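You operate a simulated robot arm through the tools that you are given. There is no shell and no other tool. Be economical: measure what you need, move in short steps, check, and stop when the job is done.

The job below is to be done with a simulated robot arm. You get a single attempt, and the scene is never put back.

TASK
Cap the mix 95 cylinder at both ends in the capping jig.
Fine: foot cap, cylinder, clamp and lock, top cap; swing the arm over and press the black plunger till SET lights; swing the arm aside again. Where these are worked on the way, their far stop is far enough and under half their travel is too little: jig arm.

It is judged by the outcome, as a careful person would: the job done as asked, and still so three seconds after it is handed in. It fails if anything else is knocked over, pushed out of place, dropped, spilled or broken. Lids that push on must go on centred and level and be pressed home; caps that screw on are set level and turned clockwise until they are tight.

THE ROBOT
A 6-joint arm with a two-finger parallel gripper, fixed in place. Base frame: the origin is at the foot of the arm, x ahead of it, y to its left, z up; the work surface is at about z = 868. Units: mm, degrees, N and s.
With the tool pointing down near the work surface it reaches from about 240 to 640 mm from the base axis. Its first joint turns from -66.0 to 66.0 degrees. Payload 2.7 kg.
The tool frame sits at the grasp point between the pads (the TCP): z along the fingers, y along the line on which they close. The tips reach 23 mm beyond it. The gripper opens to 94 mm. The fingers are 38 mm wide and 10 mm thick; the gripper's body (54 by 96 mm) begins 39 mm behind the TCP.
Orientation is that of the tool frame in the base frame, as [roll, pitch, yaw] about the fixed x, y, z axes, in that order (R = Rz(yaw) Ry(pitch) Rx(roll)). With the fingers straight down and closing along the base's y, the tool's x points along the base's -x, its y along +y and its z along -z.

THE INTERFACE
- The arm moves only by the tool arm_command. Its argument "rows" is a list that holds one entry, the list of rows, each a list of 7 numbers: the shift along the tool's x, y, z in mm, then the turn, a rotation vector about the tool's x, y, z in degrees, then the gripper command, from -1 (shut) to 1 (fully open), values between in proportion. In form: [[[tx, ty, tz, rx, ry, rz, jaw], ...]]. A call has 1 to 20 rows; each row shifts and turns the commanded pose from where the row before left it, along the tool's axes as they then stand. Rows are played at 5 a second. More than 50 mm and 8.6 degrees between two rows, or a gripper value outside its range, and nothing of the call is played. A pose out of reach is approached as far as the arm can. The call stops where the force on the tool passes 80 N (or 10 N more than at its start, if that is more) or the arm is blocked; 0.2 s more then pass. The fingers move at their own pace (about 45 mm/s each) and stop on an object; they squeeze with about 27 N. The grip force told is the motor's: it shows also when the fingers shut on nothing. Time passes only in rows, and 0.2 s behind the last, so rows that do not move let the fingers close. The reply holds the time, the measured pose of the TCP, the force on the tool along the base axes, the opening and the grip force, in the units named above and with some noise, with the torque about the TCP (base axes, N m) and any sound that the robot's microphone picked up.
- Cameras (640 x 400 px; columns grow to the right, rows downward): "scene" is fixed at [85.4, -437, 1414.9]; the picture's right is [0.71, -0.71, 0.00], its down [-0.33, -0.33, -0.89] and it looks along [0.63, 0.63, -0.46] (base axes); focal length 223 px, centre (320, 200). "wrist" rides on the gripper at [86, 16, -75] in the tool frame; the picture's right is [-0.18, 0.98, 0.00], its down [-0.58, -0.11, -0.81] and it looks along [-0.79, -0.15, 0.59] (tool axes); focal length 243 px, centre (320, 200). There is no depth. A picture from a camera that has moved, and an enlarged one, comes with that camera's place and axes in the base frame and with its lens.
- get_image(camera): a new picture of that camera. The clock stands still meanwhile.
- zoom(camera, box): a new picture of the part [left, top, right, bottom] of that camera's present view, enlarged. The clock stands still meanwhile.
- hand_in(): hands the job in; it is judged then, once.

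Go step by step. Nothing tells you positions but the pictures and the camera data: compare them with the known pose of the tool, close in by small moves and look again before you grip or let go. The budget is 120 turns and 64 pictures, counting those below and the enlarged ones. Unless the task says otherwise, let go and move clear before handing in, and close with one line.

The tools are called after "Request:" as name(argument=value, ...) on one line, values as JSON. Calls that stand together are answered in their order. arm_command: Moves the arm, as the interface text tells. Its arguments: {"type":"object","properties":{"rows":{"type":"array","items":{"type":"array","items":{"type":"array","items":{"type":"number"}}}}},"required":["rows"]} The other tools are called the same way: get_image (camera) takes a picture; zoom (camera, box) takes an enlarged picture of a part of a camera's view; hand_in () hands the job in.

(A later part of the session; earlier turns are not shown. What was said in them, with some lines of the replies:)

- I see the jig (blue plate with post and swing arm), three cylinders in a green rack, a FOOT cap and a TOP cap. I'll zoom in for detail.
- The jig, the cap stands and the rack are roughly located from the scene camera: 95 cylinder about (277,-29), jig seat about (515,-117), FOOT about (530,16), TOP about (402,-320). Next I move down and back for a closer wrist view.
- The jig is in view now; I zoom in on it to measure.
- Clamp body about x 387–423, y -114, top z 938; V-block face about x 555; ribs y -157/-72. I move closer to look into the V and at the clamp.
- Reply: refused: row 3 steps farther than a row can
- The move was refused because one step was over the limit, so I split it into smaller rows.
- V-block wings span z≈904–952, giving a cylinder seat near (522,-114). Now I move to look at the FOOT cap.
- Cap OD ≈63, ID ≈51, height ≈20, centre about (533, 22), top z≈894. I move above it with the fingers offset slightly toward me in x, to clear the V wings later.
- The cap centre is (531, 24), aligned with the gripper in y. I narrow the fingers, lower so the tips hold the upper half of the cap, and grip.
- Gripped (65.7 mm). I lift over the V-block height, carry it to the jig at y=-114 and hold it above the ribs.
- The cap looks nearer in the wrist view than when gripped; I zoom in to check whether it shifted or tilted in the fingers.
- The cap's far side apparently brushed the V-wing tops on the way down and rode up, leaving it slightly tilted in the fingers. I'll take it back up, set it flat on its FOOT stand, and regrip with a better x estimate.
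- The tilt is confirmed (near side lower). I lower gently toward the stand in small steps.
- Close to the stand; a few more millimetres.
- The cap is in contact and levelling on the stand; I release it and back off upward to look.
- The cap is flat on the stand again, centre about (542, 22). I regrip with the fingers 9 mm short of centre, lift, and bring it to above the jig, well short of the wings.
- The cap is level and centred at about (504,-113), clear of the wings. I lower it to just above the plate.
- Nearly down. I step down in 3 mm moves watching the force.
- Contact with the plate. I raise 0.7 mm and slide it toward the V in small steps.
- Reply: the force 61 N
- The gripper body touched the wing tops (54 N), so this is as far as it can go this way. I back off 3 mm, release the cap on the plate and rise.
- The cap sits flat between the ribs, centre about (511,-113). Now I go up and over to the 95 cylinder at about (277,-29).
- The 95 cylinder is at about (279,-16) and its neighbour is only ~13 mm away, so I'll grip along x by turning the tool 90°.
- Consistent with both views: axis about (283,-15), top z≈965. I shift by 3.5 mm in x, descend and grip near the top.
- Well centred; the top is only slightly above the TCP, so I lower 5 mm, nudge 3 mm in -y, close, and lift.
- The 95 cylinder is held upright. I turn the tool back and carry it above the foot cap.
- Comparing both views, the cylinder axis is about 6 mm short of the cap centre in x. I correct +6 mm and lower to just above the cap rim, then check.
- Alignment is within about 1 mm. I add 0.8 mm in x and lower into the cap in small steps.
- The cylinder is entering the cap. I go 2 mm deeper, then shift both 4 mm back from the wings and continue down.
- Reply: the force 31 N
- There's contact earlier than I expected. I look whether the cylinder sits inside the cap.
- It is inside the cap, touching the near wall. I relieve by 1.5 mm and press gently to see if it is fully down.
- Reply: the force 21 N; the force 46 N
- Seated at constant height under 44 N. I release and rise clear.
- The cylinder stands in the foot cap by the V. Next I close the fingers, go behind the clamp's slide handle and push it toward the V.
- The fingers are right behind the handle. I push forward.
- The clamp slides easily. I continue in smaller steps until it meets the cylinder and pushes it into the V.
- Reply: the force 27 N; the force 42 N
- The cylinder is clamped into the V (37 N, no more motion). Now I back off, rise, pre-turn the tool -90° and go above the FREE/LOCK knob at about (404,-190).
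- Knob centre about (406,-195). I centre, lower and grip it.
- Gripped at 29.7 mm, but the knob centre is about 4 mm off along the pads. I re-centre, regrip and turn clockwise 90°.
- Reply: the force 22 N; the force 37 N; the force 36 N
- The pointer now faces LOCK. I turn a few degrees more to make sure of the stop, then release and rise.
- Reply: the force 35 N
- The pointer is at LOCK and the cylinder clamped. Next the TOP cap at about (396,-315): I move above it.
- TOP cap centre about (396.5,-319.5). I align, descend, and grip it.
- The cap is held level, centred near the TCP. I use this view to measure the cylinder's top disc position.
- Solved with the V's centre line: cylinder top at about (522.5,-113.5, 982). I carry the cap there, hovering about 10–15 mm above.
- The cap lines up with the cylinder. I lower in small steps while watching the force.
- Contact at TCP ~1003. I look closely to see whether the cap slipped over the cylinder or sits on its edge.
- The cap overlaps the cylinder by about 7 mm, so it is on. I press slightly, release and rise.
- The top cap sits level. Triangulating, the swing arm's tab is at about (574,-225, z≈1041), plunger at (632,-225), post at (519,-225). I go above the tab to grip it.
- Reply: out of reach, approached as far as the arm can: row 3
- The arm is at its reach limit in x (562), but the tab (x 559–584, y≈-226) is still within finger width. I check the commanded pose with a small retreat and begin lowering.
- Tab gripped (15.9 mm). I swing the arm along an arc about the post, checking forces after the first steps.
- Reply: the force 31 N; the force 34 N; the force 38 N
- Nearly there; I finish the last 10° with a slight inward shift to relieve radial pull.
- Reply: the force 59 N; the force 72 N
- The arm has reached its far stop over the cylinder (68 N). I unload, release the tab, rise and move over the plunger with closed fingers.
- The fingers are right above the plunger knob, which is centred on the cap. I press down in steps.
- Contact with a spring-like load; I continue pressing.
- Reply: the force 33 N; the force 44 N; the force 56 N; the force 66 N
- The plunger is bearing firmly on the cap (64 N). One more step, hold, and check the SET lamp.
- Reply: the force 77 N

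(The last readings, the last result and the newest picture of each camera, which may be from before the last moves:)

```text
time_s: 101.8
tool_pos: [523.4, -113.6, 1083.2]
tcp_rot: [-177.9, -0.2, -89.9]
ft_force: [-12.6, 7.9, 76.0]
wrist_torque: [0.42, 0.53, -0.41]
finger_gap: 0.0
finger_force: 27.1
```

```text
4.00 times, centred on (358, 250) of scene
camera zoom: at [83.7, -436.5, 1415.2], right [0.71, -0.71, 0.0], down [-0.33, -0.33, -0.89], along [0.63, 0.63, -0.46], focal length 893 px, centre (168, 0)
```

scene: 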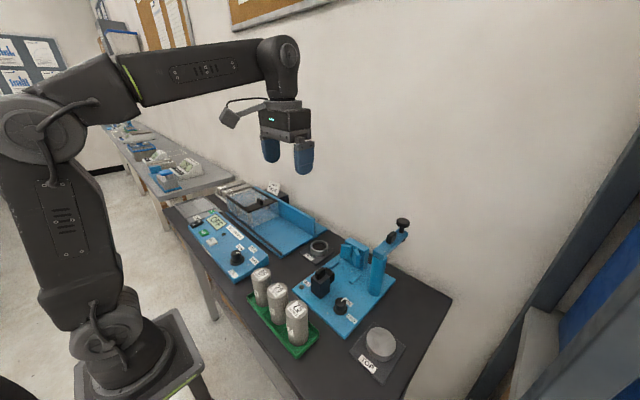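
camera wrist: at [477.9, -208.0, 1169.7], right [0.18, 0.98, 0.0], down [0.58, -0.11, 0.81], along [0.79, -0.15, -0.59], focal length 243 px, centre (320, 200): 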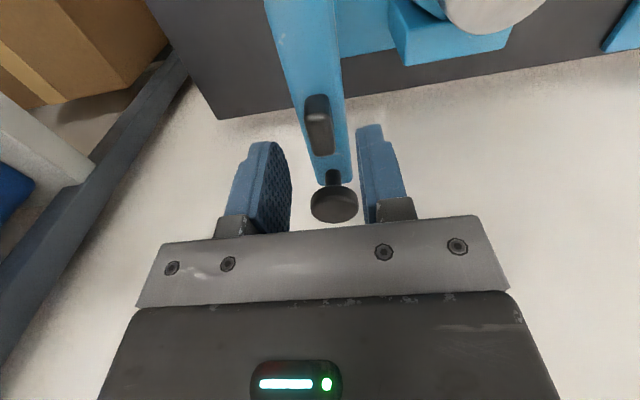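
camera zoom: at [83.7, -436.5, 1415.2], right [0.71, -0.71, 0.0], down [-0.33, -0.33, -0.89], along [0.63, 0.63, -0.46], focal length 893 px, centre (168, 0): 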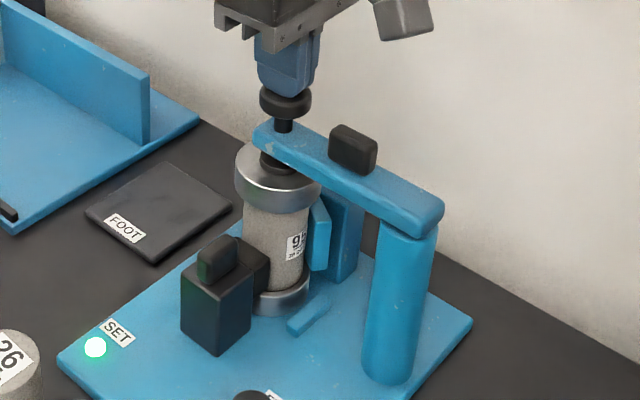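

SET is lit. I rise off the plunger, go back over the tab and open the fingers to grip it again.

Request:
arm_command(rows=[[[0, 0, -15, 0, 0, 0, -1], [0, 0, -20, 0, 0, 0, -1], [0, 0, -25, 0, 0, 0, -1], [35, 0, 0, 0, 0, 0, -0.2], [32, 0, 0, 0, 0, 0, -0.2], [0, 0, 0, 0, 0, 0, -0.2], [0, 0, 0, 0, 0, 0, -0.2]]])

```text
time_s: 103.4
tool_pos: [522.5, -179.4, 1129.6]
tcp_rot: [-179.9, 0.0, -90.0]
ft_force: [0.8, 0.2, -0.3]
wrist_torque: [-0.02, 0.0, -0.01]
finger_gap: 37.6
finger_force: 0.0
```

Request:
arm_command(rows=[[[0, 0, 30, 0, 0, 0, -0.2], [0, 0, 20, 0, 0, 0, -0.2], [0, 0, 12, 0, 0, 0, -0.2], [0, 0, 10, 0, 0, 0, -0.2], [0, 0, 0, 0, 0, 0, -0.2]]])

Request:
arm_command(rows=[[[0, 0, 0, 0, 0, 0, -1], [0, 0, 0, 0, 0, 0, -1], [0, 0, 0, 0, 0, 0, -1]]])

```text
time_s: 104.6
tool_pos: [523.1, -180.2, 1056.0]
tcp_rot: [-179.9, -0.1, -90.0]
ft_force: [0.7, 0.4, -0.1]
wrist_torque: [-0.04, -0.03, -0.02]
finger_gap: 37.5
finger_force: 0.1
```

```text
time_s: 105.4
tool_pos: [524.2, -179.8, 1056.1]
tcp_rot: [-179.9, 0.0, -90.0]
ft_force: [1.2, -0.9, -0.4]
wrist_torque: [-0.01, 0.14, -0.16]
finger_gap: 15.6
finger_force: 44.5
```

Gripped. I shift the grip 4 mm toward the post (reach limit at the far end), then swing the arm back aside.

Request:
arm_command(rows=[[[0, 0, 0, 0, 0, 0, -0.4], [4, 0, 0, 0, 0, 0, -0.4], [0, 0, 0, 0, 0, 0, -1], [0, 0, 0, 0, 0, 0, -1], [0.42, -6.05, 0, 0, 0, 8, -1], [0.42, -6.05, 0, 0, 0, 8, -1], [0, 0, 0, 0, 0, 0, -1]]])

Request:
arm_command(rows=[[[0.42, -6.05, 0, 0, 0, 8, -1], [0.42, -6.05, 0, 0, 0, 8, -1], [0.42, -6.05, 0, 0, 0, 8, -1], [0, 0, 0, 0, 0, 0, -1]]])

Request:
arm_command(rows=[[[0.42, -6.05, 0, 0, 0, 8, -1], [0.42, -6.05, 0, 0, 0, 8, -1], [0.42, -6.05, 0, 0, 0, 8, -1], [0, 0, 0, 0, 0, 0, -1]]])

```text
time_s: 107.0
tool_pos: [532.9, -185.4, 1055.7]
tcp_rot: [-179.9, 0.0, -106.1]
ft_force: [-9.5, 2.6, 0.3]
wrist_torque: [-0.3, 0.27, -0.39]
finger_gap: 15.8
finger_force: 44.6
```

```text
time_s: 108.0
tool_pos: [550.2, -193.7, 1056.8]
tcp_rot: [179.7, 0.0, -130.2]
ft_force: [-26.3, 8.7, -3.3]
wrist_torque: [0.6, -0.79, -1.1]
finger_gap: 16.0
finger_force: 45.4
```

```text
time_s: 109.0
tool_pos: [559.5, -207.1, 1057.2]
tcp_rot: [179.7, -0.1, -154.1]
ft_force: [-30.6, 14.3, -3.2]
wrist_torque: [0.0, -0.34, -1.08]
finger_gap: 15.9
finger_force: 44.8
```

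Request:
arm_command(rows=[[[1.2, -6.05, 0, 0, 0, 8, -1], [1.2, -6.05, 0, 0, 0, 8, -1], [0, 0, 0, 0, 0, 0, -1]]])

Request:
arm_command(rows=[[[1, -6, 0, 0, 0, 8, -1], [0, -2, 0, 0, 0, 2, -1], [0, 0, 0, 0, 0, 0, -1]]])

```text
time_s: 109.8
tool_pos: [562.7, -218.5, 1057.5]
tcp_rot: [179.8, -0.2, -170.0]
ft_force: [-14.6, 25.8, -0.2]
wrist_torque: [-0.29, 1.17, -1.17]
finger_gap: 16.1
finger_force: 44.7
```

```text
time_s: 110.6
tool_pos: [563.6, -225.0, 1056.7]
tcp_rot: [179.8, 0.0, -179.9]
ft_force: [-18.7, 31.7, -4.5]
wrist_torque: [-0.23, -0.36, -0.69]
finger_gap: 15.8
finger_force: 44.7
```

The arm is back aside at its original position. I release the tab, rise and retreat, then take a last look.

Request:
arm_command(rows=[[[0, -2, 0, 0, 0, 0, -1], [0, 1, 0, 0, 0, 0, -0.3], [0, 0, 0, 0, 0, 0, -0.2], [0, 0, -15, 0, 0, 0, -0.2], [0, 0, -30, 0, 0, 0, -0.2], [40, 0, -20, 0, 0, 0, 0], [45, 10, -20, 0, 0, 0, 0], [45, 10, -20, 0, 0, 0, 0], [45, 10, -20, 0, 0, 0, 0], [40, 10, 0, 0, 0, 0, 0], [0, 0, 0, 0, 0, 0, 0], [0, 0, 0, 0, 0, 0, 0]]])

Request:
zoom(camera="scene", box=[300, 200, 428, 320])

```text
refused: row 7 steps farther than a row can; nothing moved
```

```text
3.33 times, centred on (364, 260) of scene
camera zoom: at [84.9, -436.1, 1415.2], right [0.71, -0.71, 0.0], down [-0.33, -0.33, -0.89], along [0.63, 0.63, -0.46], focal length 744 px, centre (173, 0)
```

zoom: 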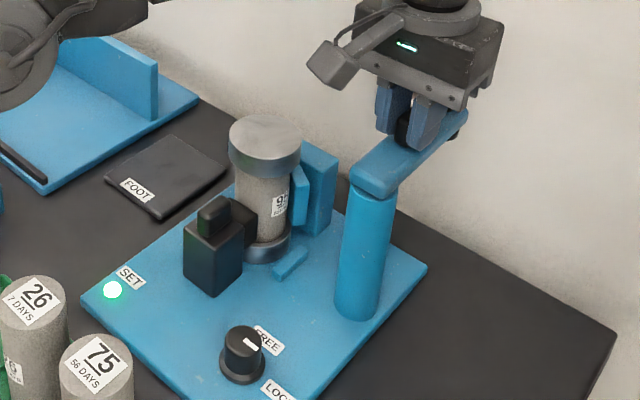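

The move was refused for step size, but the picture shows SET still lit, both caps on, the clamp locked and the arm aside. I release and retreat in smaller steps.

Request:
arm_command(rows=[[[0, -2, 0, 0, 0, 0, -1], [0, 1, 0, 0, 0, 0, -0.3], [0, 0, 0, 0, 0, 0, -0.2], [0, 0, 0, 0, 0, 0, -0.2], [0, 0, -15, 0, 0, 0, -0.2], [0, 0, -30, 0, 0, 0, -0.2], [30, 0, -20, 0, 0, 0, -0.2], [40, 0, -20, 0, 0, 0, 0], [40, 0, -20, 0, 0, 0, 0], [40, 0, -20, 0, 0, 0, 0], [0, 0, 0, 0, 0, 0, 0]]])

```text
time_s: 113.0
tool_pos: [406.3, -228.4, 1180.3]
tcp_rot: [-180.0, 0.1, 180.0]
ft_force: [-0.5, -0.4, 1.1]
wrist_torque: [0.0, 0.02, 0.02]
finger_gap: 47.0
finger_force: 0.0
out of reach, approached as far as the arm can: row 6
```

The arm is clear and everything is in place, so I hand in.

Request:
hand_in()

```text
The job is handed in.
```

The mix 95 cylinder is capped at both ends and clamped and locked in the jig. SET is lit, and the jig arm is swung aside again.
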